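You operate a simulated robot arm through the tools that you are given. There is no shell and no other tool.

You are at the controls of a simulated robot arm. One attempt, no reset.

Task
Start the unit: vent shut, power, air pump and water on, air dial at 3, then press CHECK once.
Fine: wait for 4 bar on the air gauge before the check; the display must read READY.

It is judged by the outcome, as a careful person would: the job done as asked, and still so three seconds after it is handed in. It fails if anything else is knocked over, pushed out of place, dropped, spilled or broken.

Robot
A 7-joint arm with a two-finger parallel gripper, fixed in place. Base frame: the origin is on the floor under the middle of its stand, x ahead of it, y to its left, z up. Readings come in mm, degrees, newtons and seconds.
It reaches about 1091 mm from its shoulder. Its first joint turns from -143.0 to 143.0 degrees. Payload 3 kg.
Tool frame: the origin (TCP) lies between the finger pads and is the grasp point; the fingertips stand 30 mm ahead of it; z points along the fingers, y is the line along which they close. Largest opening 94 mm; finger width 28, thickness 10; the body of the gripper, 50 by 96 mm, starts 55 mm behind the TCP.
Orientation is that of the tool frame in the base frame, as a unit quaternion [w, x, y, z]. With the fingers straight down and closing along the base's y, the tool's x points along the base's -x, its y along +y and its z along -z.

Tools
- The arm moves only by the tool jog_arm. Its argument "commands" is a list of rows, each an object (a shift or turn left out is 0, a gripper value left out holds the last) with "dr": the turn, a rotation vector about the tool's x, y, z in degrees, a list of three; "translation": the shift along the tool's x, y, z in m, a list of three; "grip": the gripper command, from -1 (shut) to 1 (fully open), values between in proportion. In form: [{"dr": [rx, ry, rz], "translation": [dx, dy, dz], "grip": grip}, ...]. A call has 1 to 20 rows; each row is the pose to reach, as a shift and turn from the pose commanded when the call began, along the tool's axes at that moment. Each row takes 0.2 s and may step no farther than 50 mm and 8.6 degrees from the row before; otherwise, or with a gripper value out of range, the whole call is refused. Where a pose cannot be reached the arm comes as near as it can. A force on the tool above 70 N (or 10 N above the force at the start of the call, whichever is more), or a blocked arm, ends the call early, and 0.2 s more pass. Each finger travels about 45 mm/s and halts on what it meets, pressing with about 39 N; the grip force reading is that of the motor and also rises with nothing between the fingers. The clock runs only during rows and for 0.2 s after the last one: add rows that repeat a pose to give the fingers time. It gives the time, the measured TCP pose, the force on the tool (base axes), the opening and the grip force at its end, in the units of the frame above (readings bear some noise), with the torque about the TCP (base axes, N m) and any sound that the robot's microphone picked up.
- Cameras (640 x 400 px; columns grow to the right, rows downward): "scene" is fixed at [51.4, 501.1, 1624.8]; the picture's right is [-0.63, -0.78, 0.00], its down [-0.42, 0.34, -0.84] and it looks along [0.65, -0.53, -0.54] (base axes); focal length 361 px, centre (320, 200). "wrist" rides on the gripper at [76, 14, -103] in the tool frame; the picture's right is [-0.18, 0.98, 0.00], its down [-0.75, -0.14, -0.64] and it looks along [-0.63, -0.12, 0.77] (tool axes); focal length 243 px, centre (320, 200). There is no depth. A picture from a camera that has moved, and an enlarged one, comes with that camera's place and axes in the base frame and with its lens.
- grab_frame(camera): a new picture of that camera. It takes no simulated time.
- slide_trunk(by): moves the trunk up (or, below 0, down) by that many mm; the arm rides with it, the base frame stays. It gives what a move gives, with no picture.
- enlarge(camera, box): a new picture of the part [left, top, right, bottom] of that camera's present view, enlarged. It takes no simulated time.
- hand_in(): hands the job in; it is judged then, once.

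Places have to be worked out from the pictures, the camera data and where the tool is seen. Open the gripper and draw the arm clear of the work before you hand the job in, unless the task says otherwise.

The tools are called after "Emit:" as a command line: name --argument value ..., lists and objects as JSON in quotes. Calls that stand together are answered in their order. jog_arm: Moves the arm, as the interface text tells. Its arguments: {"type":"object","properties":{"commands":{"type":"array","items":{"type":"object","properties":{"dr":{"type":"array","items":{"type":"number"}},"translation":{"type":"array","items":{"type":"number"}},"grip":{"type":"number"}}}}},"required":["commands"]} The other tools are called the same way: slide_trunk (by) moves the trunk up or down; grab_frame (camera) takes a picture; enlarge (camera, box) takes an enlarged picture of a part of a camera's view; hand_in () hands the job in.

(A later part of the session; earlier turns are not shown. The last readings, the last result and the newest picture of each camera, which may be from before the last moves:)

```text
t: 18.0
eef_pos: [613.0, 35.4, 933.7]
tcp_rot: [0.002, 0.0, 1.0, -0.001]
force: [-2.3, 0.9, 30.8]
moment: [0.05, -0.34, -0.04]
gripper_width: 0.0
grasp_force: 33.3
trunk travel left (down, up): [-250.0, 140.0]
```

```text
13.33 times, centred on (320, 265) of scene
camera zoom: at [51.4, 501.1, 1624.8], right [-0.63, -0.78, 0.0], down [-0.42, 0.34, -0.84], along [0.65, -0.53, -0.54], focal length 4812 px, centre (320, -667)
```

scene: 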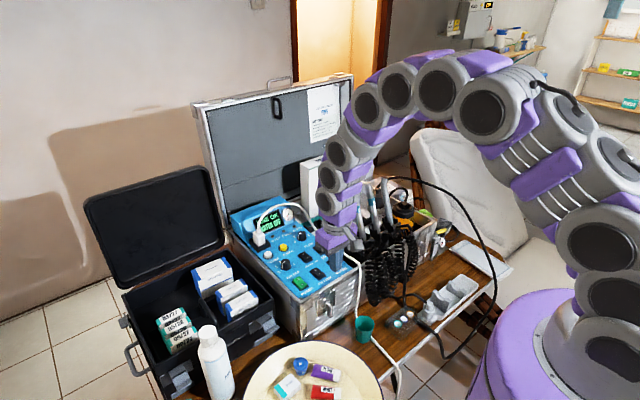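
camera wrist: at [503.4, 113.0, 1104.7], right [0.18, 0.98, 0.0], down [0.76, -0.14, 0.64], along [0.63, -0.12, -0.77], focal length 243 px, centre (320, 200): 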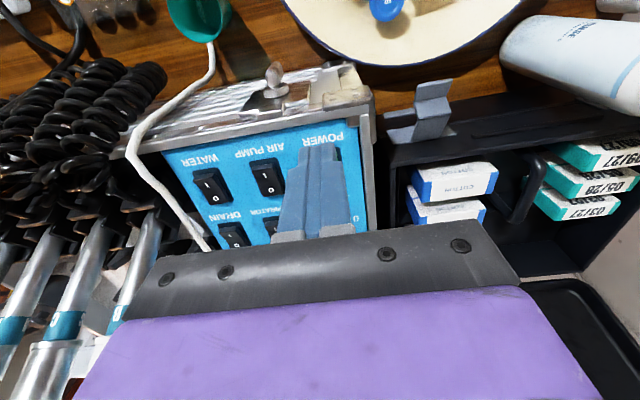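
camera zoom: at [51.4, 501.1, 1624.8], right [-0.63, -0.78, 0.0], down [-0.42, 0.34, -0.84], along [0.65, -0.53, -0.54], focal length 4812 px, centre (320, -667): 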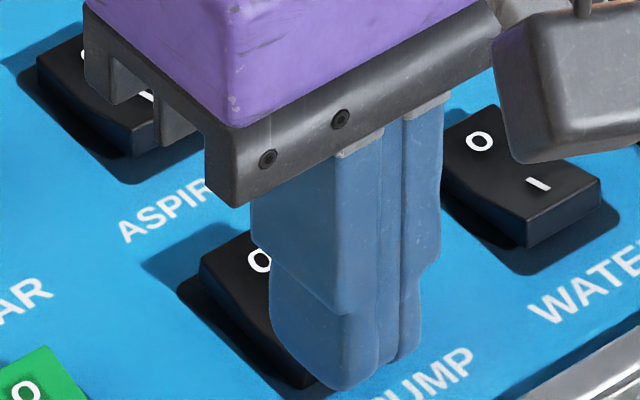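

Contact is now at the tip's far edge with 31 N. I lift and compare again.

Emit:
jog_arm --commands '[{"translation": [0, 0, -0.015]}, {"translation": [0.02, 0.0, -0.045]}, {"translation": [0.06, 0.0, -0.08]}]'

Emit:
enlarge --camera "scene" --box '[285, 240, 345, 285]'

Emit:
enlarge --camera "scene" --box '[255, 195, 311, 237]'

```text
refused: row 3 steps farther than a row can; nothing moved
```

```text
8.89 times, centred on (315, 262) of scene
camera zoom: at [51.4, 501.1, 1624.8], right [-0.63, -0.78, 0.0], down [-0.42, 0.34, -0.84], along [0.65, -0.53, -0.54], focal length 3208 px, centre (364, -356)
```

zoom: 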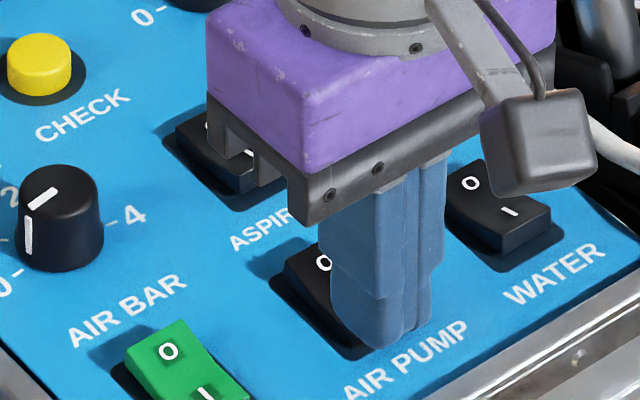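

```text
9.52 times, centred on (283, 216) of scene
camera zoom: at [51.4, 501.1, 1624.8], right [-0.63, -0.78, 0.0], down [-0.42, 0.34, -0.84], along [0.65, -0.53, -0.54], focal length 3437 px, centre (672, 48)
```

zoom: 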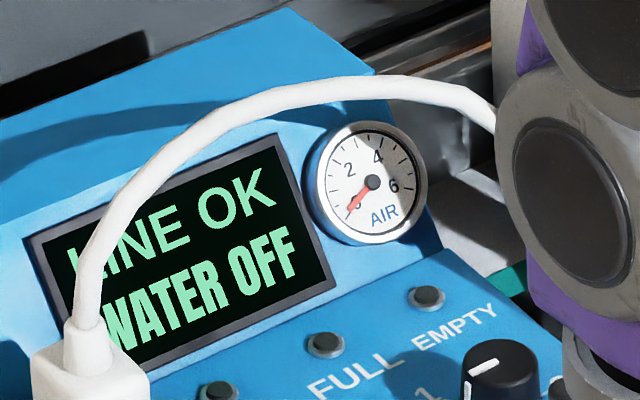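

The last retreat row was too long and was refused; I lift with shorter steps.

Emit:
jog_arm --commands '[{"translation": [0, 0, -0.015]}, {"translation": [0.02, 0.0, -0.045]}, {"translation": [0.055, -0.01, -0.065]}, {"translation": [0.09, -0.03, -0.085]}]'

Emit:
enlarge --camera "scene" --box '[285, 240, 345, 285]'

Emit:
enlarge --camera "wrist" --box '[280, 80, 440, 240]'

```text
t: 19.0
eef_pos: [520.7, 3.7, 1014.7]
tcp_rot: [-0.001, 0.0, 1.0, 0.001]
force: [0.0, -0.2, 0.9]
moment: [0.0, 0.01, -0.06]
gripper_width: 0.1
grasp_force: 32.9
trunk travel left (down, up): [-250.0, 140.0]
```

```text
8.89 times, centred on (315, 262) of scene
camera zoom: at [51.4, 501.1, 1624.8], right [-0.63, -0.78, 0.0], down [-0.42, 0.34, -0.84], along [0.65, -0.53, -0.54], focal length 3208 px, centre (364, -356)
```

zoom: 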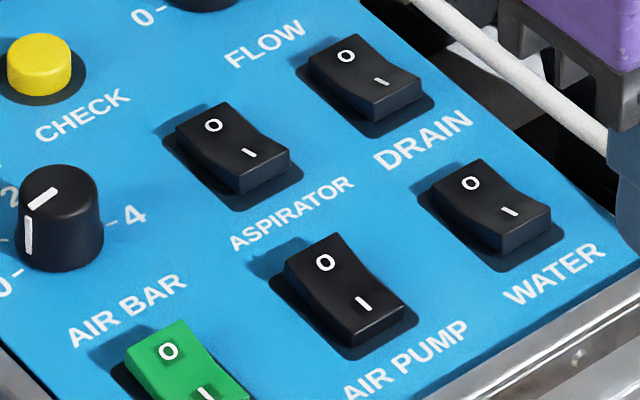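

```text
2.50 times, centred on (360, 160) of wrist
camera zoom: at [444.9, 20.1, 1117.8], right [0.18, 0.98, 0.0], down [0.75, -0.14, 0.64], along [0.63, -0.12, -0.77], focal length 606 px, centre (220, 300)
```

zoom: 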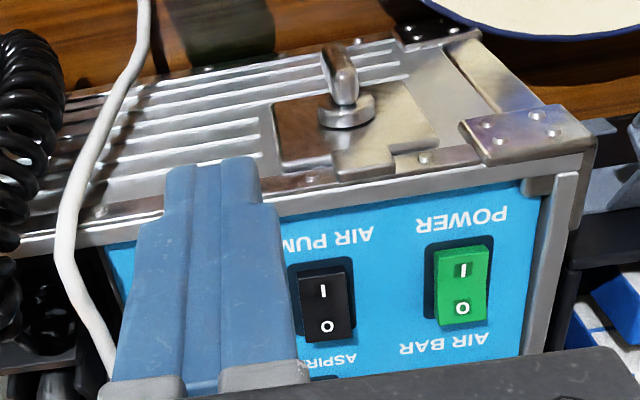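

AIR PUMP is now on (I end down, long shadow at the O end). I check display and both gauges for the effect of the vent.

Emit:
enlarge --camera "scene" --box '[255, 195, 311, 237]'

Emit:
enlarge --camera "scene" --box '[425, 220, 465, 250]'

```text
9.52 times, centred on (283, 216) of scene
camera zoom: at [51.4, 501.1, 1624.8], right [-0.63, -0.78, 0.0], down [-0.42, 0.34, -0.84], along [0.65, -0.53, -0.54], focal length 3437 px, centre (672, 48)
```

zoom: 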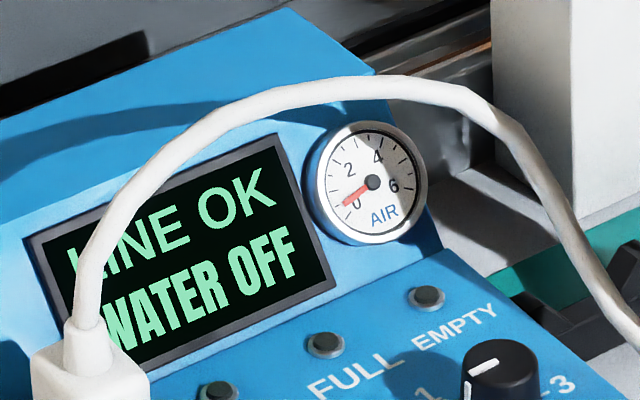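

```text
13.33 times, centred on (445, 235) of scene
camera zoom: at [51.4, 501.1, 1624.8], right [-0.63, -0.78, 0.0], down [-0.42, 0.34, -0.84], along [0.65, -0.53, -0.54], focal length 4812 px, centre (-1347, -267)
```

zoom: 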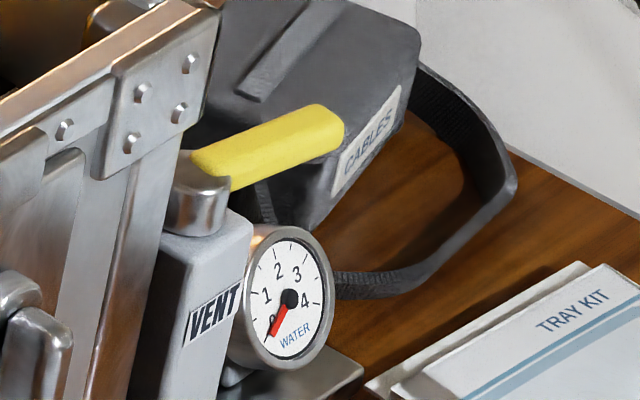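

The AIR gauge has begun to lift off zero while the WATER gauge stays at 0. Next is the WATER rocker at (640, -29), pressed at x about 612, with the white cord (about y -63, z 911) beyond the fingers.

Emit:
jog_arm --commands '[{"translation": [-0.045, -0.016, 0.01]}, {"translation": [-0.091, -0.033, 0.02]}, {"translation": [-0.091, -0.033, 0.05]}, {"translation": [-0.091, -0.033, 0.065]}, {"translation": [-0.091, -0.033, 0.073]}, {"translation": [-0.091, -0.033, 0.077]}, {"translation": [-0.091, -0.033, 0.08]}, {"translation": [-0.091, -0.033, 0.083]}]'

Emit:
enlarge --camera "scene" --box '[300, 235, 360, 280]'

```text
t: 20.8
eef_pos: [612.1, -27.5, 935.7]
tcp_rot: [0.001, 0.0, 1.0, 0.0]
force: [-3.8, -0.8, 21.3]
moment: [-0.04, -0.19, -0.03]
gripper_width: 0.0
grasp_force: 33.0
trunk travel left (down, up): [-250.0, 140.0]
```

```text
8.89 times, centred on (330, 258) of scene
camera zoom: at [51.4, 501.1, 1624.8], right [-0.63, -0.78, 0.0], down [-0.42, 0.34, -0.84], along [0.65, -0.53, -0.54], focal length 3208 px, centre (231, -311)
```

zoom: 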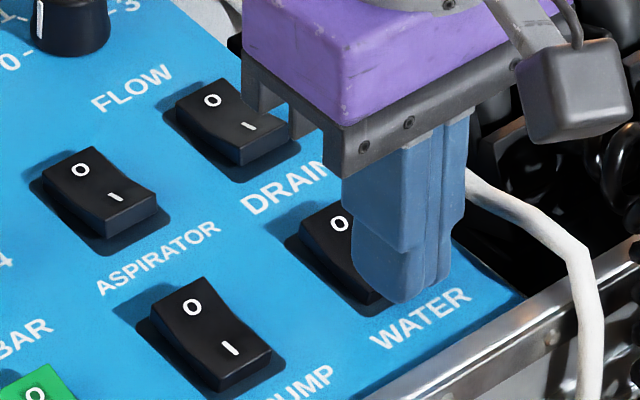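

21 N so far; I press about 4 mm further.

Emit:
jog_arm --commands '[{"translation": [0, 0, 0.002]}, {"translation": [0, 0, 0.004]}]'

Emit:
enlarge --camera "scene" --box '[255, 195, 311, 237]'

```text
t: 21.4
eef_pos: [612.2, -27.9, 934.2]
tcp_rot: [0.006, 0.001, 1.0, -0.001]
force: [2.5, 0.1, 62.9]
moment: [0.0, -0.98, -0.15]
gripper_width: 0.2
grasp_force: 32.5
trunk travel left (down, up): [-250.0, 140.0]
```

```text
9.52 times, centred on (283, 216) of scene
camera zoom: at [51.4, 501.1, 1624.8], right [-0.63, -0.78, 0.0], down [-0.42, 0.34, -0.84], along [0.65, -0.53, -0.54], focal length 3437 px, centre (672, 48)
```

zoom: 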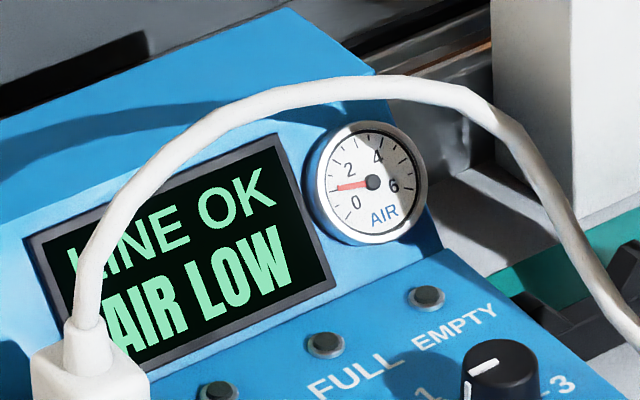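

Water is on; the display now reads AIR LOW and the air gauge is near 1. I lift off and look at the water gauge.

Emit:
jog_arm --commands '[{"translation": [0, 0, -0.015]}, {"translation": [0.0, 0.01, -0.045]}, {"translation": [0.03, 0.03, -0.075]}, {"translation": [0.05, 0.06, -0.1]}]'

Emit:
enlarge --camera "scene" --box '[245, 195, 355, 285]'

Emit:
enlarge --camera "scene" --box '[425, 220, 465, 250]'

Emit:
enlarge --camera "wrist" --box '[240, 80, 480, 240]'

```text
t: 22.4
eef_pos: [559.6, 34.5, 1029.7]
tcp_rot: [-0.001, 0.0, 1.0, -0.001]
force: [-0.3, 1.0, -0.7]
moment: [0.02, 0.0, -0.01]
gripper_width: 0.0
grasp_force: 33.1
trunk travel left (down, up): [-250.0, 140.0]
```

```text
4.44 times, centred on (300, 240) of scene
camera zoom: at [51.4, 501.1, 1624.8], right [-0.63, -0.78, 0.0], down [-0.42, 0.34, -0.84], along [0.65, -0.53, -0.54], focal length 1604 px, centre (409, 22)
```

zoom: 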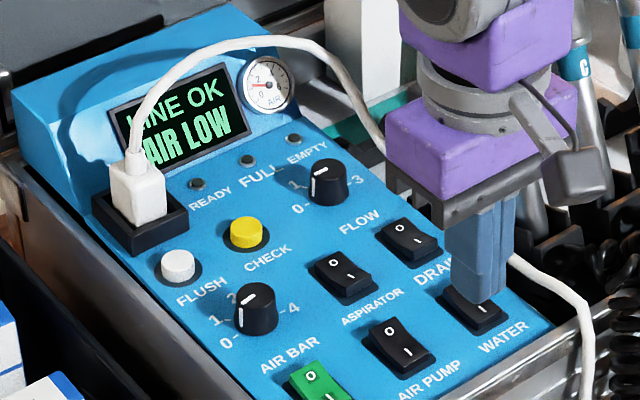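

```text
13.33 times, centred on (445, 235) of scene
camera zoom: at [51.4, 501.1, 1624.8], right [-0.63, -0.78, 0.0], down [-0.42, 0.34, -0.84], along [0.65, -0.53, -0.54], focal length 4812 px, centre (-1347, -267)
```

zoom: 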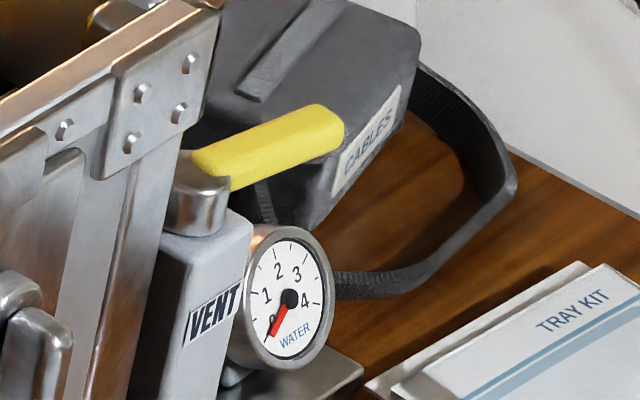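

```text
2.50 times, centred on (360, 160) of wrist
camera zoom: at [484.6, 50.2, 1132.1], right [0.18, 0.98, 0.0], down [0.75, -0.14, 0.64], along [0.63, -0.12, -0.77], focal length 606 px, centre (220, 300)
```

zoom: 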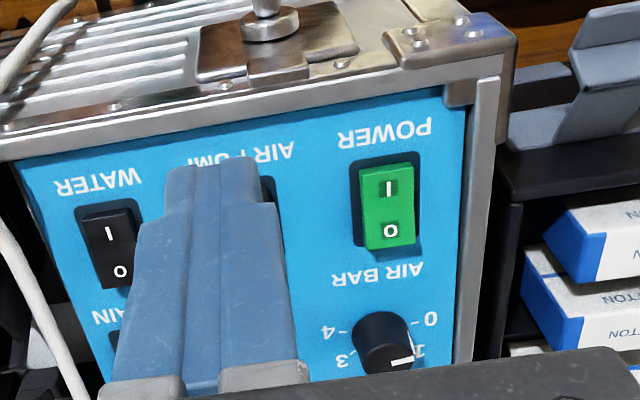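

The WATER gauge is still at 0 with water on and air near 1 bar, which suggests the vent is open; I'll watch it. Now I position over the AIR BAR knob with fingers part open to measure it.

Emit:
jog_arm --commands '[{"translation": [-0.026, 0.024, 0.0], "grip": 0.2}, {"translation": [-0.052, 0.048, 0.015], "grip": 0.2}, {"translation": [-0.078, 0.072, 0.037], "grip": 0.2}, {"translation": [-0.078, 0.072, 0.037], "grip": 0.2}]'

Emit:
grab_frame --camera "wrist"

Emit:
enlarge --camera "wrist" --box '[260, 130, 380, 240]'

Emit:
enlarge --camera "scene" --box '[265, 235, 309, 268]'

```text
t: 23.4
eef_pos: [640.7, 105.5, 990.2]
tcp_rot: [-0.001, 0.0, 1.0, -0.001]
force: [-0.5, 0.5, 0.5]
moment: [0.0, 0.01, 0.04]
gripper_width: 56.4
grasp_force: 0.0
trunk travel left (down, up): [-250.0, 140.0]
```

```text
taken
camera wrist: at [564.3, 121.7, 1093.8], right [0.18, 0.98, 0.0], down [0.75, -0.14, 0.64], along [0.63, -0.12, -0.77], focal length 243 px, centre (320, 200)
```

wrist: 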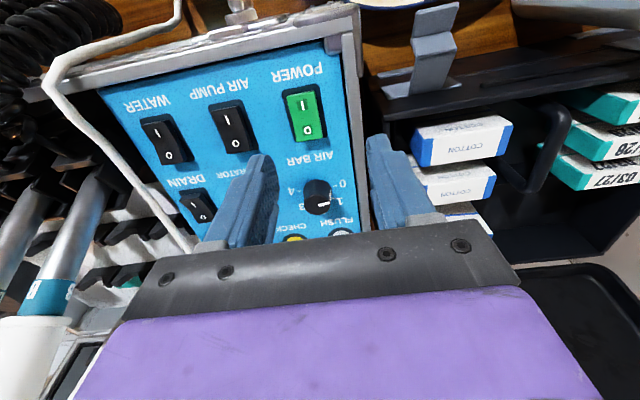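

```text
3.64 times, centred on (320, 185) of wrist
camera zoom: at [564.3, 121.7, 1093.8], right [0.18, 0.98, 0.0], down [0.75, -0.14, 0.64], along [0.63, -0.12, -0.77], focal length 882 px, centre (320, 254)
```

zoom: 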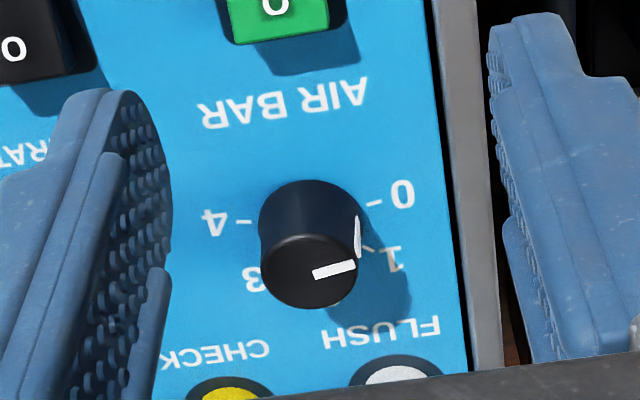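

```text
12.12 times, centred on (287, 252) of scene
camera zoom: at [51.4, 501.1, 1624.8], right [-0.63, -0.78, 0.0], down [-0.42, 0.34, -0.84], along [0.65, -0.53, -0.54], focal length 4374 px, centre (720, -424)
```

zoom: 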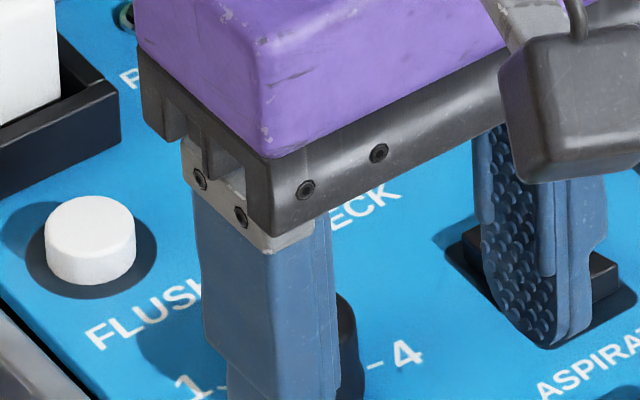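

Refined geometry: knob axis about (715.5, 91.6), top z 918, panel z 889, diameter about 25 mm; the scale has 0 toward +y (90°), 2 toward +x and 3 at -45°, and the pointer is actually at 0. I pre-turn the gripper by -67° above the knob so a single +135° turn can bring it to 3.

Emit:
jog_arm --commands '[{"translation": [-0.01, -0.002, 0], "dr": [0, 0, -8.4]}, {"translation": [-0.02, -0.004, 0], "dr": [0, 0, -16.8]}, {"translation": [-0.03, -0.006, 0], "dr": [0, 0, -25.2]}, {"translation": [-0.04, -0.008, 0], "dr": [0, 0, -33.6]}, {"translation": [-0.05, -0.01, 0], "dr": [0, 0, -42]}, {"translation": [-0.06, -0.012, 0], "dr": [0, 0, -50.4]}, {"translation": [-0.07, -0.013, 0], "dr": [0, 0, -58.8]}, {"translation": [-0.075, -0.014, 0], "dr": [0, 0, -67]}, {"translation": [-0.075, -0.014, 0], "dr": [0, 0, -67]}]'

Emit:
grab_frame --camera "wrist"

Emit:
grab_frame --camera "scene"

```text
t: 25.4
eef_pos: [716.0, 89.6, 990.5]
tcp_rot: [0.0, -0.552, 0.834, 0.0]
force: [-0.4, 0.0, -0.5]
moment: [-0.01, -0.03, -0.03]
gripper_width: 56.5
grasp_force: 0.0
trunk travel left (down, up): [-250.0, 140.0]
```

```text
taken
camera wrist: at [673.4, 27.8, 1093.9], right [-0.83, 0.55, 0.0], down [0.42, 0.64, 0.64], along [0.35, 0.53, -0.77], focal length 243 px, centre (320, 200)
```

wrist: 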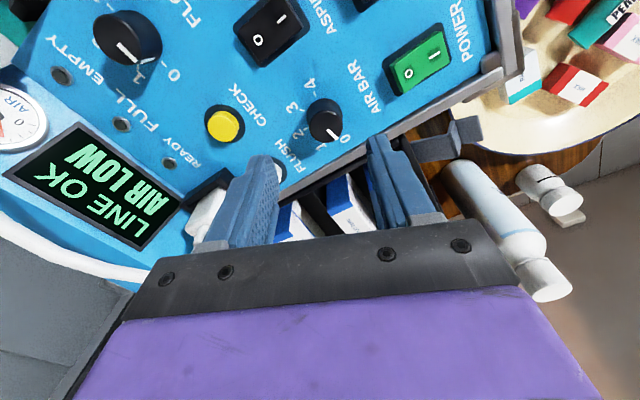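

```text
taken
```

scene: 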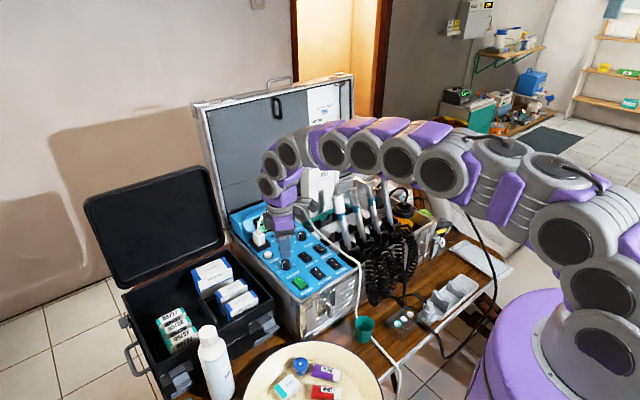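

I check knob alignment with the tool axis and the clearance of the white cord.

Emit:
enlarge --camera "wrist" --box '[260, 60, 400, 170]'

Emit:
enlarge --camera "scene" --box '[230, 140, 370, 280]'

```text
3.64 times, centred on (330, 115) of wrist
camera zoom: at [673.4, 27.8, 1093.9], right [-0.83, 0.55, 0.0], down [0.42, 0.64, 0.64], along [0.35, 0.53, -0.77], focal length 882 px, centre (284, 509)
```

zoom: 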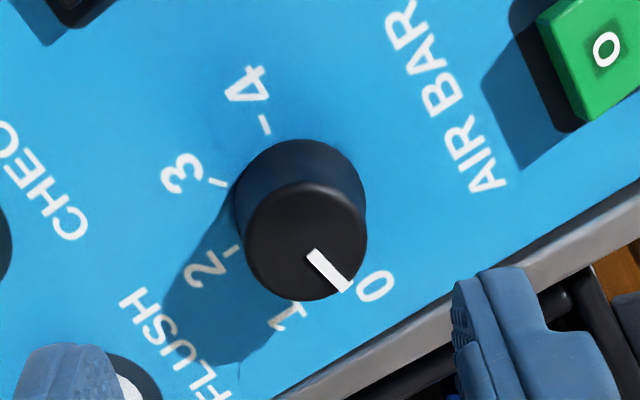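

```text
2.86 times, centred on (300, 210) of scene
camera zoom: at [51.4, 501.1, 1624.8], right [-0.63, -0.78, 0.0], down [-0.42, 0.34, -0.84], along [0.65, -0.53, -0.54], focal length 1031 px, centre (377, 171)
```

zoom: 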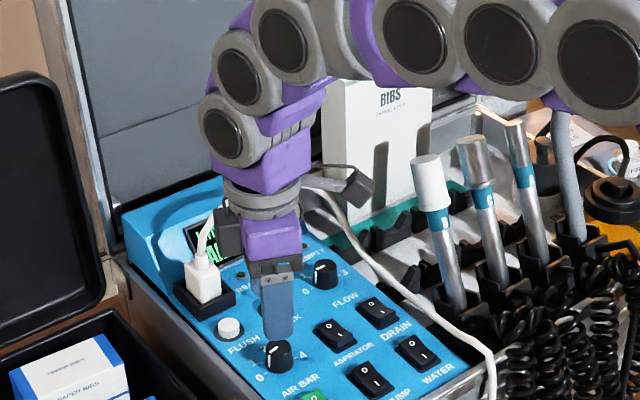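

Two wrist views agree on knob axis (711, 91–92), panel z about 899, knob top about 921, ticks about 48° apart, and the pointer at 0. I correct the centring by 5 mm along the closing axis and lower until the tips are about 5 mm above the panel.

Emit:
jog_arm --commands '[{"translation": [0.0003, 0.0051, 0.01]}, {"translation": [0.0003, 0.0051, 0.03]}, {"translation": [0.0003, 0.0051, 0.045]}, {"translation": [0.0003, 0.0051, 0.053]}, {"translation": [0.0003, 0.0051, 0.056]}]'

Emit:
grab_frame --camera "wrist"

Emit:
enlarge --camera "scene" --box '[250, 220, 330, 280]'

```text
t: 26.6
eef_pos: [711.9, 93.1, 936.0]
tcp_rot: [0.0, -0.552, 0.834, -0.001]
force: [-0.1, 0.1, -0.2]
moment: [-0.05, -0.02, 0.02]
gripper_width: 56.2
grasp_force: 0.0
trunk travel left (down, up): [-250.0, 140.0]
```

```text
taken
camera wrist: at [668.7, 29.6, 1037.7], right [-0.83, 0.55, 0.0], down [0.43, 0.64, 0.64], along [0.35, 0.53, -0.77], focal length 243 px, centre (320, 200)
```

wrist: 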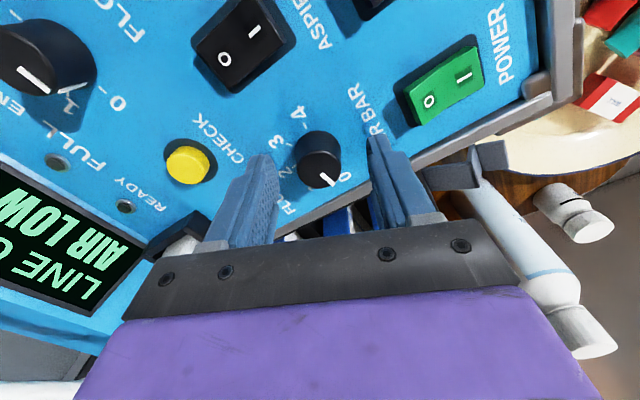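

```text
6.67 times, centred on (290, 250) of scene
camera zoom: at [51.4, 501.1, 1624.8], right [-0.63, -0.78, 0.0], down [-0.42, 0.34, -0.84], along [0.65, -0.53, -0.54], focal length 2406 px, centre (520, -133)
```

zoom: 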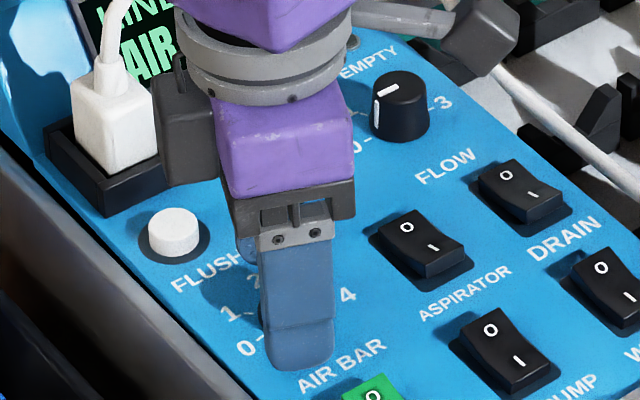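

The tool axis should appear at about (320, 171) at the knob top height; I verify with a zoom before closing.

Emit:
enlarge --camera "wrist" --box '[270, 110, 370, 210]'

```text
4.00 times, centred on (320, 160) of wrist
camera zoom: at [668.7, 29.6, 1037.7], right [-0.83, 0.55, 0.0], down [0.43, 0.64, 0.64], along [0.35, 0.53, -0.77], focal length 970 px, centre (320, 360)
```

zoom: 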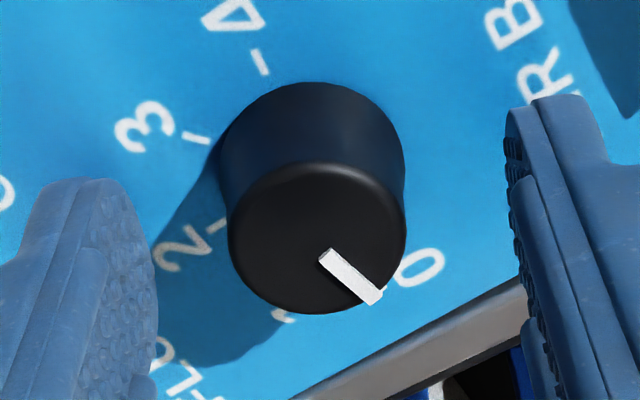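

Alignment is good (knob top at (319, 169.5)). I close on the knob.

Emit:
jog_arm --commands '[{"grip": -1}, {"grip": -1}, {"grip": -1}, {"grip": -1}]'

```text
t: 27.6
eef_pos: [711.5, 92.1, 934.7]
tcp_rot: [0.0, -0.552, 0.834, -0.001]
force: [3.4, -0.5, -2.1]
moment: [-0.32, -0.77, -0.06]
gripper_width: 26.1
grasp_force: 44.9
trunk travel left (down, up): [-250.0, 140.0]
```

The knob is held (26.1 mm). I turn clockwise about 67° first and check.

Emit:
jog_arm --commands '[{"dr": [0, 0, 8.4]}, {"dr": [0, 0, 16.8]}, {"dr": [0, 0, 25.2]}, {"dr": [0, 0, 33.6]}, {"dr": [0, 0, 42]}, {"dr": [0, 0, 50.4]}, {"dr": [0, 0, 58.8]}, {"dr": [0, 0, 67]}]'

Emit:
enlarge --camera "wrist" --box '[260, 110, 380, 230]'

```text
t: 29.4
eef_pos: [712.0, 89.1, 936.1]
tcp_rot: [0.0, 0.002, 1.0, 0.0]
force: [18.2, -6.8, 4.6]
moment: [-0.16, -0.66, 0.04]
gripper_width: 26.1
grasp_force: 45.3
trunk travel left (down, up): [-250.0, 140.0]
```

```text
3.33 times, centred on (320, 170) of wrist
camera zoom: at [637.3, 105.8, 1037.8], right [0.19, 0.98, 0.0], down [0.75, -0.14, 0.64], along [0.63, -0.12, -0.77], focal length 809 px, centre (320, 300)
```

zoom: 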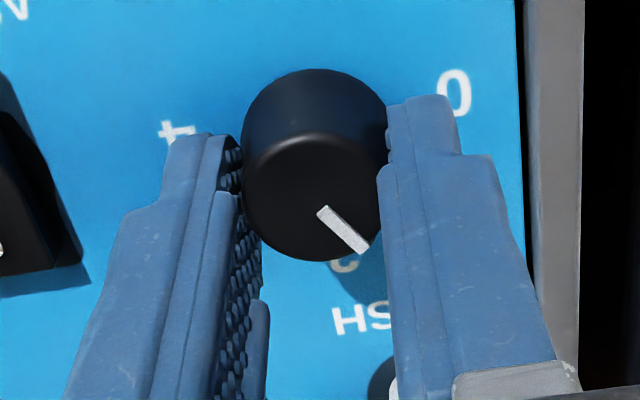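

The knob turns with the gripper. I ease the TCP 1.5 mm in +x to relieve the 18 N side force and turn a further 75°.

Emit:
jog_arm --commands '[{"dr": [0, 0, 8.4], "translation": [-0.001, 0, 0]}, {"dr": [0, 0, 16.8], "translation": [-0.0015, 0, 0]}, {"dr": [0, 0, 25.2], "translation": [-0.0015, 0, 0]}, {"dr": [0, 0, 33.6], "translation": [-0.0015, 0, 0]}, {"dr": [0, 0, 42], "translation": [-0.0015, 0, 0]}, {"dr": [0, 0, 50.4], "translation": [-0.0015, 0, 0]}, {"dr": [0, 0, 58.8], "translation": [-0.0015, 0, 0]}, {"dr": [0, 0, 67.2], "translation": [-0.0015, 0, 0]}, {"dr": [0, 0, 75], "translation": [-0.0015, 0, 0]}]'

Emit:
grab_frame --camera "wrist"

Emit:
enlarge --camera "wrist" --box '[260, 110, 380, 230]'

Emit:
enlarge --camera "scene" --box '[250, 195, 330, 275]'

```text
t: 31.4
eef_pos: [712.6, 88.5, 935.2]
tcp_rot: [-0.001, 0.61, 0.792, -0.001]
force: [-12.8, -21.7, 3.7]
moment: [0.72, -0.48, 0.05]
gripper_width: 26.1
grasp_force: 45.4
trunk travel left (down, up): [-250.0, 140.0]
```

```text
taken
camera wrist: at [706.2, 166.4, 1037.7], right [1.0, 0.07, 0.0], down [0.06, -0.77, 0.64], along [0.04, -0.64, -0.77], focal length 243 px, centre (320, 200)
```

wrist: 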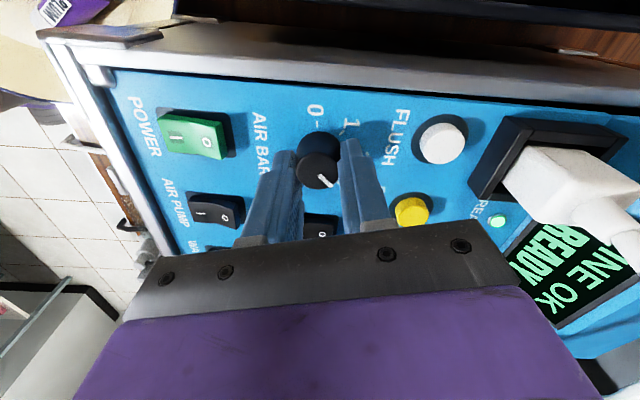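

```text
3.33 times, centred on (320, 170) of wrist
camera zoom: at [706.2, 166.4, 1037.7], right [1.0, 0.07, 0.0], down [0.06, -0.77, 0.64], along [0.04, -0.64, -0.77], focal length 809 px, centre (320, 300)
```

zoom: 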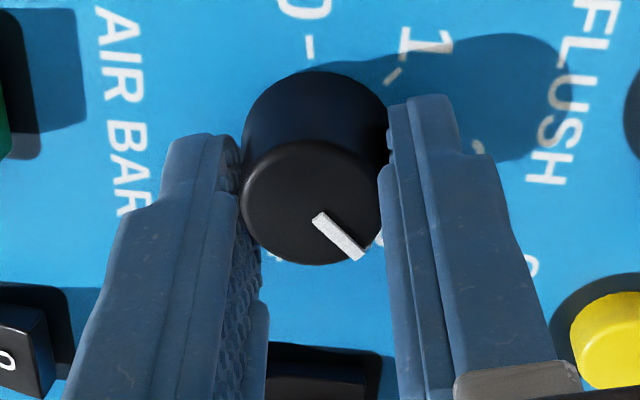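

```text
5.00 times, centred on (290, 235) of scene
camera zoom: at [51.4, 501.1, 1624.8], right [-0.63, -0.78, 0.0], down [-0.42, 0.34, -0.84], along [0.65, -0.53, -0.54], focal length 1804 px, centre (470, 25)
```

zoom: 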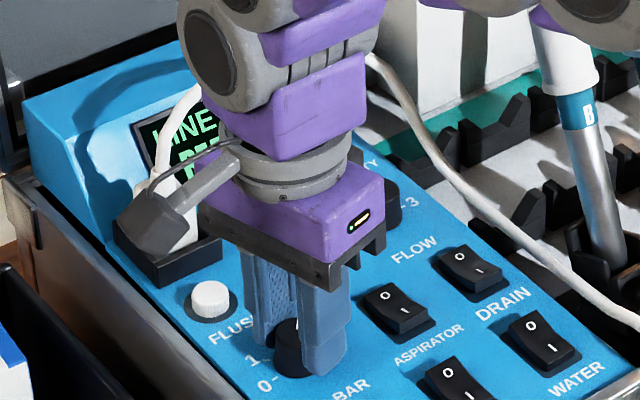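

The display now reads READY with the READY lamp lit, and the pointer is near -45°. I release, lift straight up and check the pointer against the 3 mark.

Emit:
jog_arm --commands '[{"grip": 0.2}, {"grip": 0.2}, {"grip": 0.2}, {"translation": [0, 0, -0.02], "grip": 0.2}, {"translation": [0, 0, -0.05], "grip": 0.2}, {"translation": [0.02, 0, -0.09], "grip": 0.2}]'

Emit:
grab_frame --camera "wrist"

Emit:
enlarge --camera "wrist" --box '[260, 90, 380, 210]'

```text
t: 32.8
eef_pos: [707.2, 113.1, 1028.0]
tcp_rot: [0.0, 0.609, 0.793, -0.001]
force: [0.7, -0.3, -0.6]
moment: [0.03, 0.04, 0.01]
gripper_width: 56.2
grasp_force: 0.0
trunk travel left (down, up): [-250.0, 140.0]
```

```text
taken
camera wrist: at [702.6, 192.5, 1129.9], right [1.0, 0.08, 0.0], down [0.06, -0.76, 0.64], along [0.05, -0.64, -0.77], focal length 243 px, centre (320, 200)
```

wrist: 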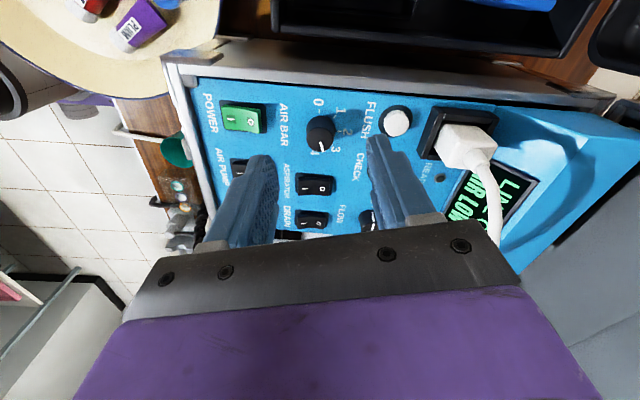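

```text
3.33 times, centred on (320, 150) of wrist
camera zoom: at [702.6, 192.5, 1129.9], right [1.0, 0.08, 0.0], down [0.06, -0.76, 0.64], along [0.05, -0.64, -0.77], focal length 809 px, centre (320, 367)
```

zoom: 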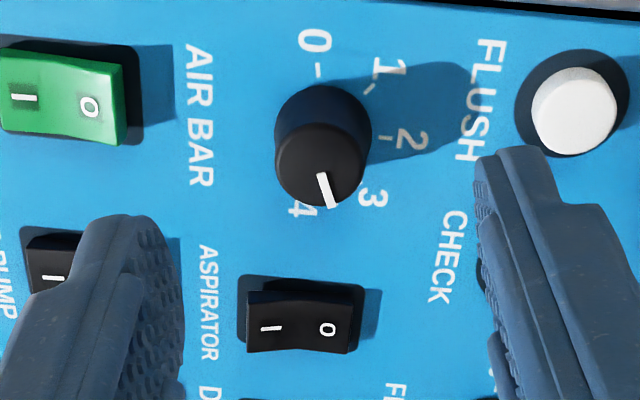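

On release the knob moved further to about -67° (past 3), and the display shows AIR LOW again. I check the gauges before correcting.

Emit:
enlarge --camera "scene" --box '[250, 190, 330, 270]'

Emit:
enlarge --camera "scene" --box '[425, 220, 465, 250]'

Emit:
enlarge --camera "wrist" --box '[420, 90, 560, 240]'

```text
5.00 times, centred on (290, 230) of scene
camera zoom: at [51.4, 501.1, 1624.8], right [-0.63, -0.78, 0.0], down [-0.42, 0.34, -0.84], along [0.65, -0.53, -0.54], focal length 1804 px, centre (470, 50)
```

zoom: 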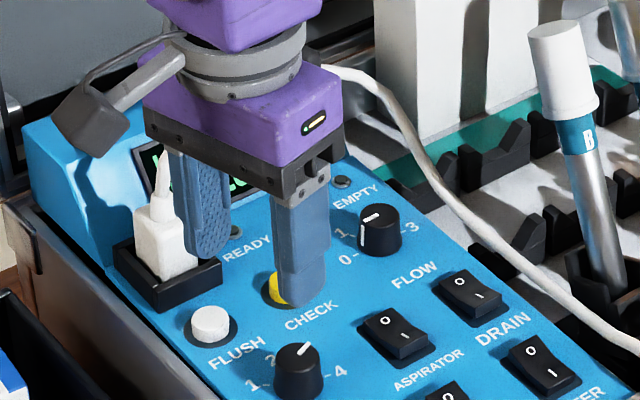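

```text
13.33 times, centred on (445, 235) of scene
camera zoom: at [51.4, 501.1, 1624.8], right [-0.63, -0.78, 0.0], down [-0.42, 0.34, -0.84], along [0.65, -0.53, -0.54], focal length 4812 px, centre (-1347, -267)
```

zoom: 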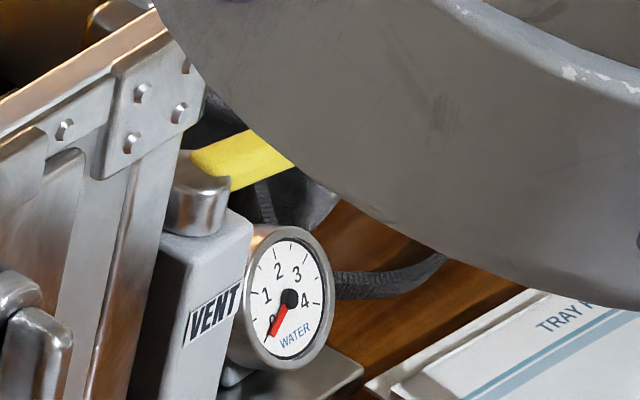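

```text
2.67 times, centred on (490, 165) of wrist
camera zoom: at [702.6, 192.5, 1129.9], right [1.0, 0.08, 0.0], down [0.06, -0.76, 0.64], along [0.05, -0.64, -0.77], focal length 647 px, centre (-133, 293)
```

zoom: 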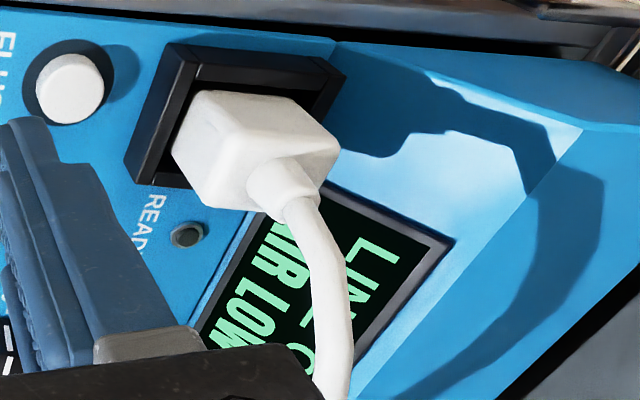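

The WATER gauge still reads 0 even with the dial near 3, so the vent is very likely open. First I measure the pointer precisely at high zoom to correct the dial.

Emit:
enlarge --camera "scene" --box '[272, 248, 300, 276]'

Emit:
enlarge --camera "wrist" --box '[295, 100, 355, 160]'

```text
14.29 times, centred on (286, 262) of scene
camera zoom: at [51.4, 501.1, 1624.8], right [-0.63, -0.78, 0.0], down [-0.42, 0.34, -0.84], along [0.65, -0.53, -0.54], focal length 5156 px, centre (806, -686)
```

zoom: 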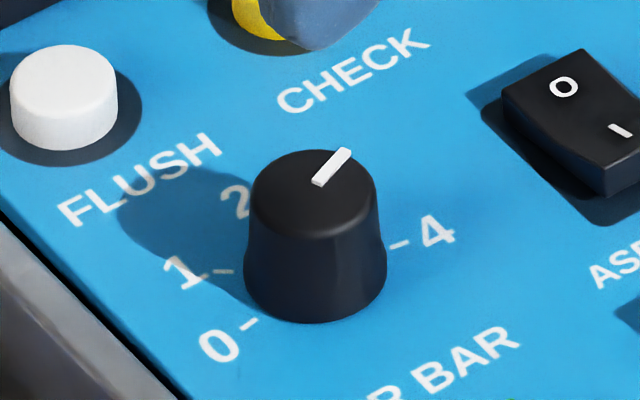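

```text
6.67 times, centred on (325, 130) of wrist
camera zoom: at [702.6, 192.5, 1129.9], right [1.0, 0.08, 0.0], down [0.06, -0.76, 0.64], along [0.05, -0.64, -0.77], focal length 1618 px, centre (287, 667)
```

zoom: 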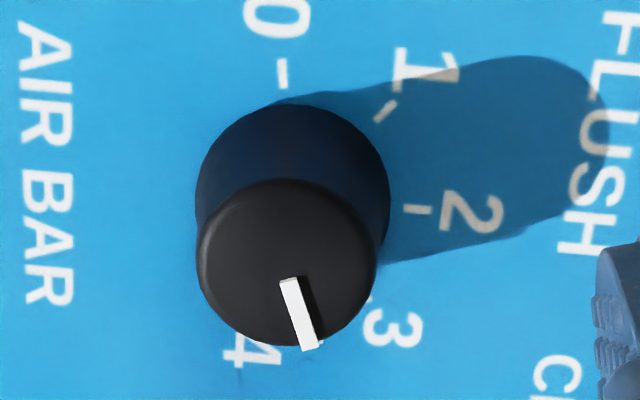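

The pointer is at about -66° and the 3 mark at -50°, so I need about 16° back. I recentre over the knob (offset -24.8, -4.6 mm in tool x, y) and lower.

Emit:
jog_arm --commands '[{"translation": [-0.0248, -0.0046, 0.02], "grip": 0.2}, {"translation": [-0.0248, -0.0046, 0.05], "grip": 0.2}, {"translation": [-0.0248, -0.0046, 0.075], "grip": 0.2}, {"translation": [-0.0248, -0.0046, 0.086], "grip": 0.2}, {"translation": [-0.0248, -0.0046, 0.092], "grip": 0.2}]'

Emit:
enlarge --camera "wrist" --box '[270, 110, 370, 210]'

```text
t: 34.0
eef_pos: [710.7, 86.1, 932.3]
tcp_rot: [-0.001, 0.609, 0.793, 0.0]
force: [0.4, 0.8, -1.0]
moment: [-0.01, 0.01, 0.02]
gripper_width: 56.4
grasp_force: 0.0
trunk travel left (down, up): [-250.0, 140.0]
```

```text
4.00 times, centred on (320, 160) of wrist
camera zoom: at [705.2, 164.6, 1035.2], right [1.0, 0.08, 0.0], down [0.06, -0.76, 0.64], along [0.05, -0.64, -0.77], focal length 970 px, centre (320, 360)
```

zoom: 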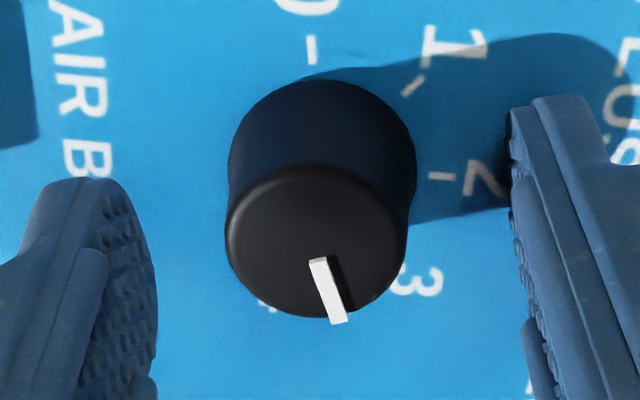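

Nearly centred; I shift 2.5 mm along tool x, raise 2 mm and close on the knob.

Emit:
jog_arm --commands '[{"translation": [0.0025, 0, -0.002], "grip": 0.2}, {"translation": [0.0025, 0, -0.002], "grip": -1}, {"translation": [0.0025, 0, -0.002], "grip": -1}, {"translation": [0.0025, 0, -0.002], "grip": -1}, {"translation": [0.0025, 0, -0.002], "grip": -1}]'

Emit:
enlarge --camera "wrist" --box '[270, 110, 370, 210]'

```text
t: 35.2
eef_pos: [710.6, 89.9, 935.3]
tcp_rot: [0.0, 0.609, 0.793, 0.0]
force: [5.7, 1.1, 0.4]
moment: [0.15, -0.77, -0.03]
gripper_width: 26.2
grasp_force: 44.7
trunk travel left (down, up): [-250.0, 140.0]
```

```text
4.00 times, centred on (320, 160) of wrist
camera zoom: at [705.1, 168.5, 1037.6], right [1.0, 0.08, 0.0], down [0.06, -0.76, 0.64], along [0.05, -0.64, -0.77], focal length 970 px, centre (320, 360)
```

zoom: 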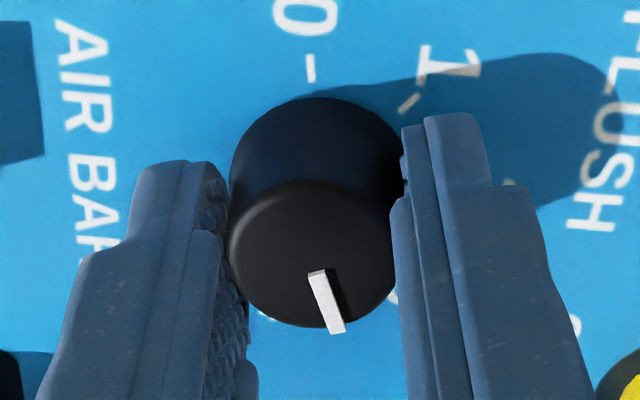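

Held, with only 6 N side force. I turn back 16° and check forces.

Emit:
jog_arm --commands '[{"dr": [0, 0, -4]}, {"dr": [0, 0, -8]}, {"dr": [0, 0, -12]}, {"dr": [0, 0, -16]}, {"dr": [0, 0, -16]}]'

Emit:
enlarge --camera "wrist" --box '[270, 110, 370, 210]'

```text
t: 36.4
eef_pos: [710.6, 90.2, 936.4]
tcp_rot: [0.0, 0.493, 0.87, -0.002]
force: [13.4, 1.9, 0.4]
moment: [-0.14, -1.13, 0.0]
gripper_width: 26.1
grasp_force: 44.7
trunk travel left (down, up): [-250.0, 140.0]
```

```text
4.00 times, centred on (320, 160) of wrist
camera zoom: at [683.9, 164.0, 1037.6], right [0.94, 0.35, 0.0], down [0.27, -0.72, 0.64], along [0.22, -0.6, -0.77], focal length 970 px, centre (320, 360)
```

zoom: 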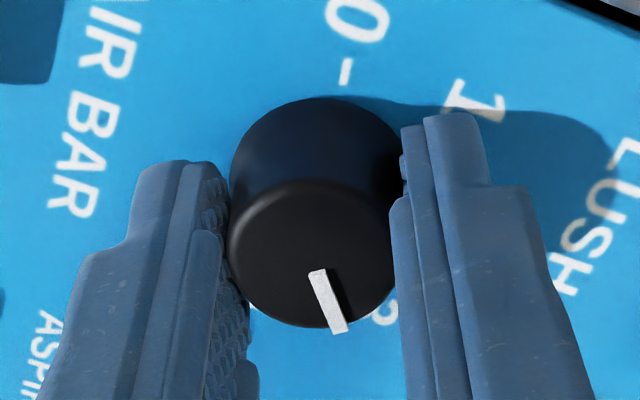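

Turned back 16°. I relieve the 13 N side force by moving 1.8 mm toward +x before releasing so the knob is not dragged.

Emit:
jog_arm --commands '[{"translation": [-0.0004, 0.0008, 0]}, {"translation": [-0.0007, 0.0017, 0]}, {"translation": [-0.0007, 0.0017, 0]}]'

```text
t: 37.2
eef_pos: [712.0, 89.3, 935.5]
tcp_rot: [-0.001, 0.493, 0.87, -0.002]
force: [-0.3, 1.6, 3.1]
moment: [0.39, -0.16, -0.02]
gripper_width: 26.2
grasp_force: 45.1
trunk travel left (down, up): [-250.0, 140.0]
```

Side force is now about zero. I release gently and lift.

Emit:
jog_arm --commands '[{"grip": -0.3}, {"grip": 0.0}, {"grip": 0.2}, {"grip": 0.2}, {"translation": [0, 0, -0.02], "grip": 0.2}, {"translation": [0, 0, -0.05], "grip": 0.2}, {"translation": [0.01, 0, -0.09], "grip": 0.2}]'

Emit:
enlarge --camera "wrist" --box '[290, 100, 360, 160]'

Emit:
enlarge --camera "scene" --box '[272, 248, 300, 276]'

Emit:
grab_frame --camera "wrist"

```text
t: 38.8
eef_pos: [704.2, 98.7, 1025.2]
tcp_rot: [0.0, 0.492, 0.871, -0.001]
force: [0.7, 0.1, 0.3]
moment: [-0.01, -0.01, -0.02]
gripper_width: 56.5
grasp_force: 0.0
trunk travel left (down, up): [-250.0, 140.0]
```

```text
6.67 times, centred on (325, 130) of wrist
camera zoom: at [677.2, 172.0, 1128.0], right [0.94, 0.35, 0.0], down [0.27, -0.72, 0.64], along [0.22, -0.6, -0.77], focal length 1618 px, centre (287, 667)
```

zoom: 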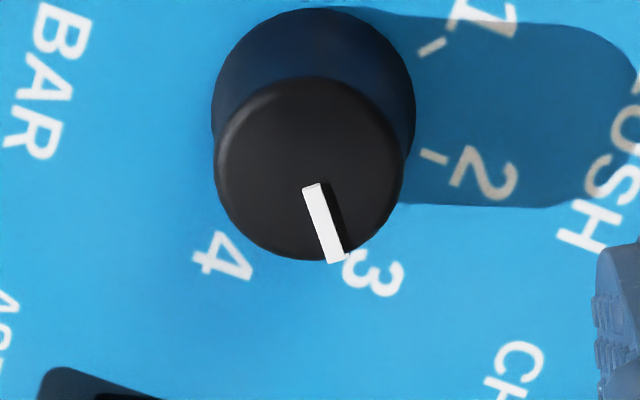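

```text
14.29 times, centred on (286, 262) of scene
camera zoom: at [51.4, 501.1, 1624.8], right [-0.63, -0.78, 0.0], down [-0.42, 0.34, -0.84], along [0.65, -0.53, -0.54], focal length 5156 px, centre (806, -686)
```

zoom: 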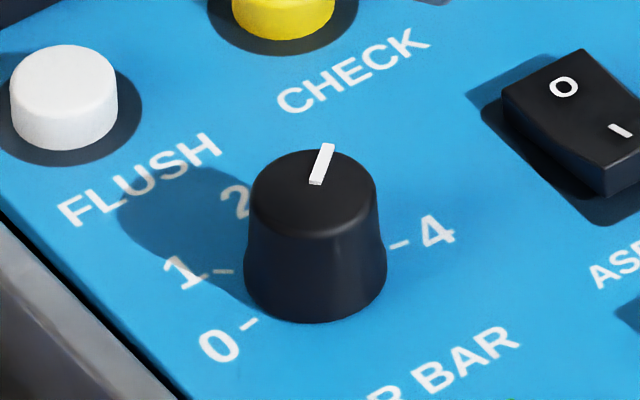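

```text
taken
camera wrist: at [677.2, 172.0, 1128.0], right [0.94, 0.35, 0.0], down [0.27, -0.72, 0.64], along [0.22, -0.6, -0.77], focal length 243 px, centre (320, 200)
```

wrist: 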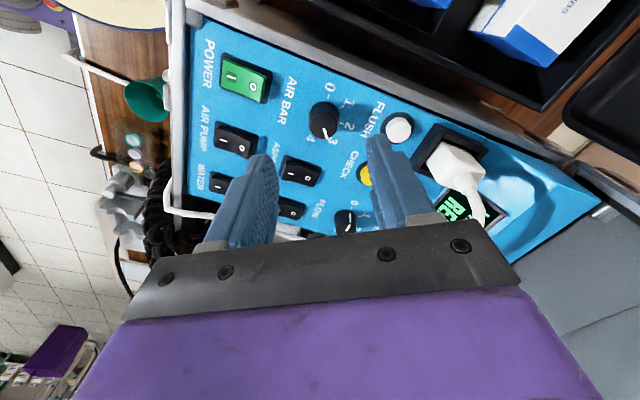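

The pointer now measures -46° to -50°, on the 3 mark, and the display shows READY again. I check the gauges.

Emit:
enlarge --camera "scene" --box '[250, 190, 330, 250]'

Emit:
enlarge --camera "scene" --box '[425, 220, 465, 250]'

```text
6.67 times, centred on (290, 220) of scene
camera zoom: at [51.4, 501.1, 1624.8], right [-0.63, -0.78, 0.0], down [-0.42, 0.34, -0.84], along [0.65, -0.53, -0.54], focal length 2406 px, centre (520, 67)
```

zoom: 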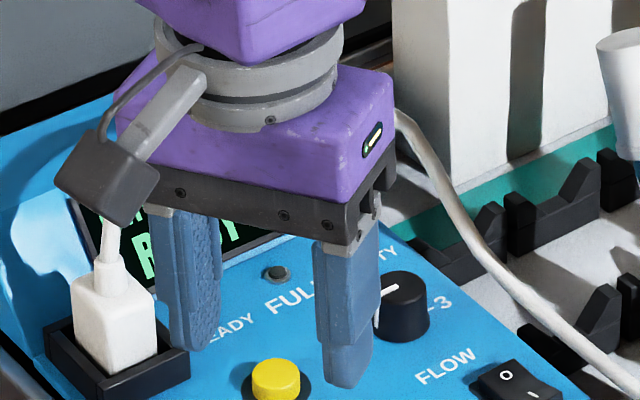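

```text
13.33 times, centred on (445, 235) of scene
camera zoom: at [51.4, 501.1, 1624.8], right [-0.63, -0.78, 0.0], down [-0.42, 0.34, -0.84], along [0.65, -0.53, -0.54], focal length 4812 px, centre (-1347, -267)
```

zoom: 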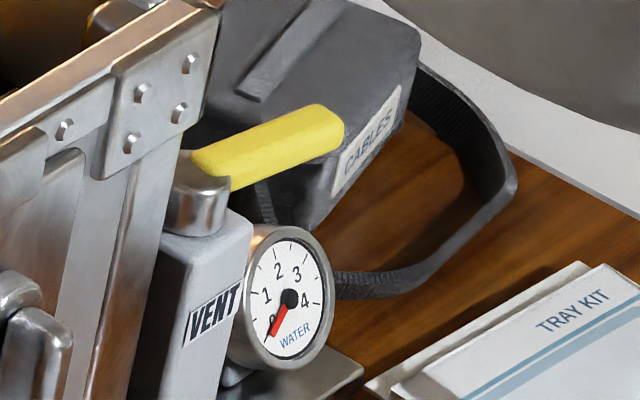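

The WATER gauge is still 0 with air regulated to 3 bar and water on, which fits the vent being open. I withdraw, turning the wrist back to neutral and closing the fingers, then check the AIR gauge.

Emit:
jog_arm --commands '[{"translation": [0.001, -0.02, -0.01], "dr": [0, 0, -8.4], "grip": 0.2}, {"translation": [0.002, -0.045, -0.02], "dr": [0, 0, -16.8], "grip": -1}, {"translation": [0.003, -0.07, -0.03], "dr": [0, 0, -25.2], "grip": -1}, {"translation": [0.004, -0.095, -0.04], "dr": [0, 0, -33.6], "grip": -1}, {"translation": [0.005, -0.12, -0.04], "dr": [0, 0, -42], "grip": -1}, {"translation": [0.007, -0.145, -0.04], "dr": [0, 0, -50.4], "grip": -1}, {"translation": [0.0085, -0.17, -0.04], "dr": [0, 0, -58.8], "grip": -1}]'

Emit:
enlarge --camera "scene" --box '[250, 190, 330, 250]'

Emit:
enlarge --camera "scene" --box '[425, 220, 465, 250]'

```text
t: 40.4
eef_pos: [555.2, 18.0, 1066.2]
tcp_rot: [0.0, 0.002, 1.0, 0.0]
force: [0.2, 0.2, -0.1]
moment: [-0.01, -0.02, -0.02]
gripper_width: 0.3
grasp_force: 33.2
trunk travel left (down, up): [-250.0, 140.0]
```

```text
6.67 times, centred on (290, 220) of scene
camera zoom: at [51.4, 501.1, 1624.8], right [-0.63, -0.78, 0.0], down [-0.42, 0.34, -0.84], along [0.65, -0.53, -0.54], focal length 2406 px, centre (520, 67)
```

zoom: 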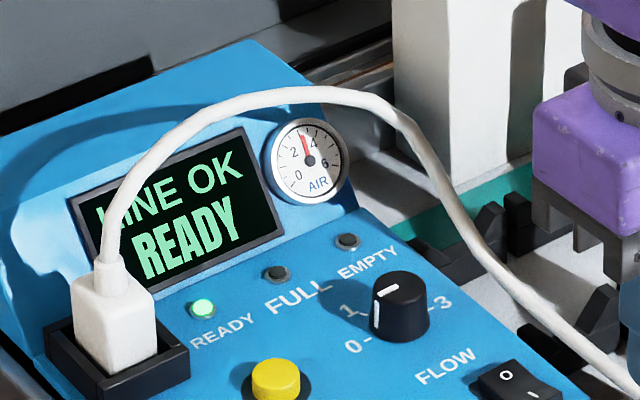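

```text
13.33 times, centred on (445, 235) of scene
camera zoom: at [51.4, 501.1, 1624.8], right [-0.63, -0.78, 0.0], down [-0.42, 0.34, -0.84], along [0.65, -0.53, -0.54], focal length 4812 px, centre (-1347, -267)
```

zoom: 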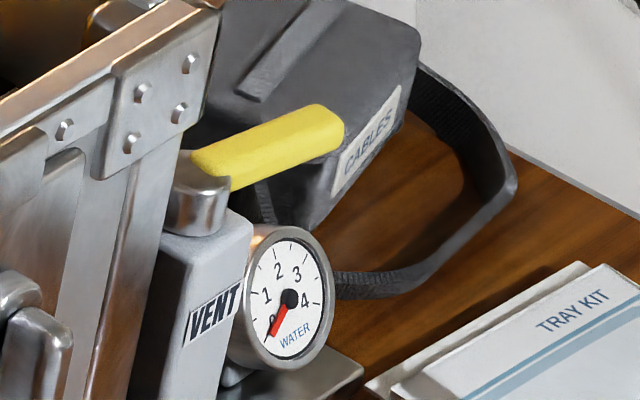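

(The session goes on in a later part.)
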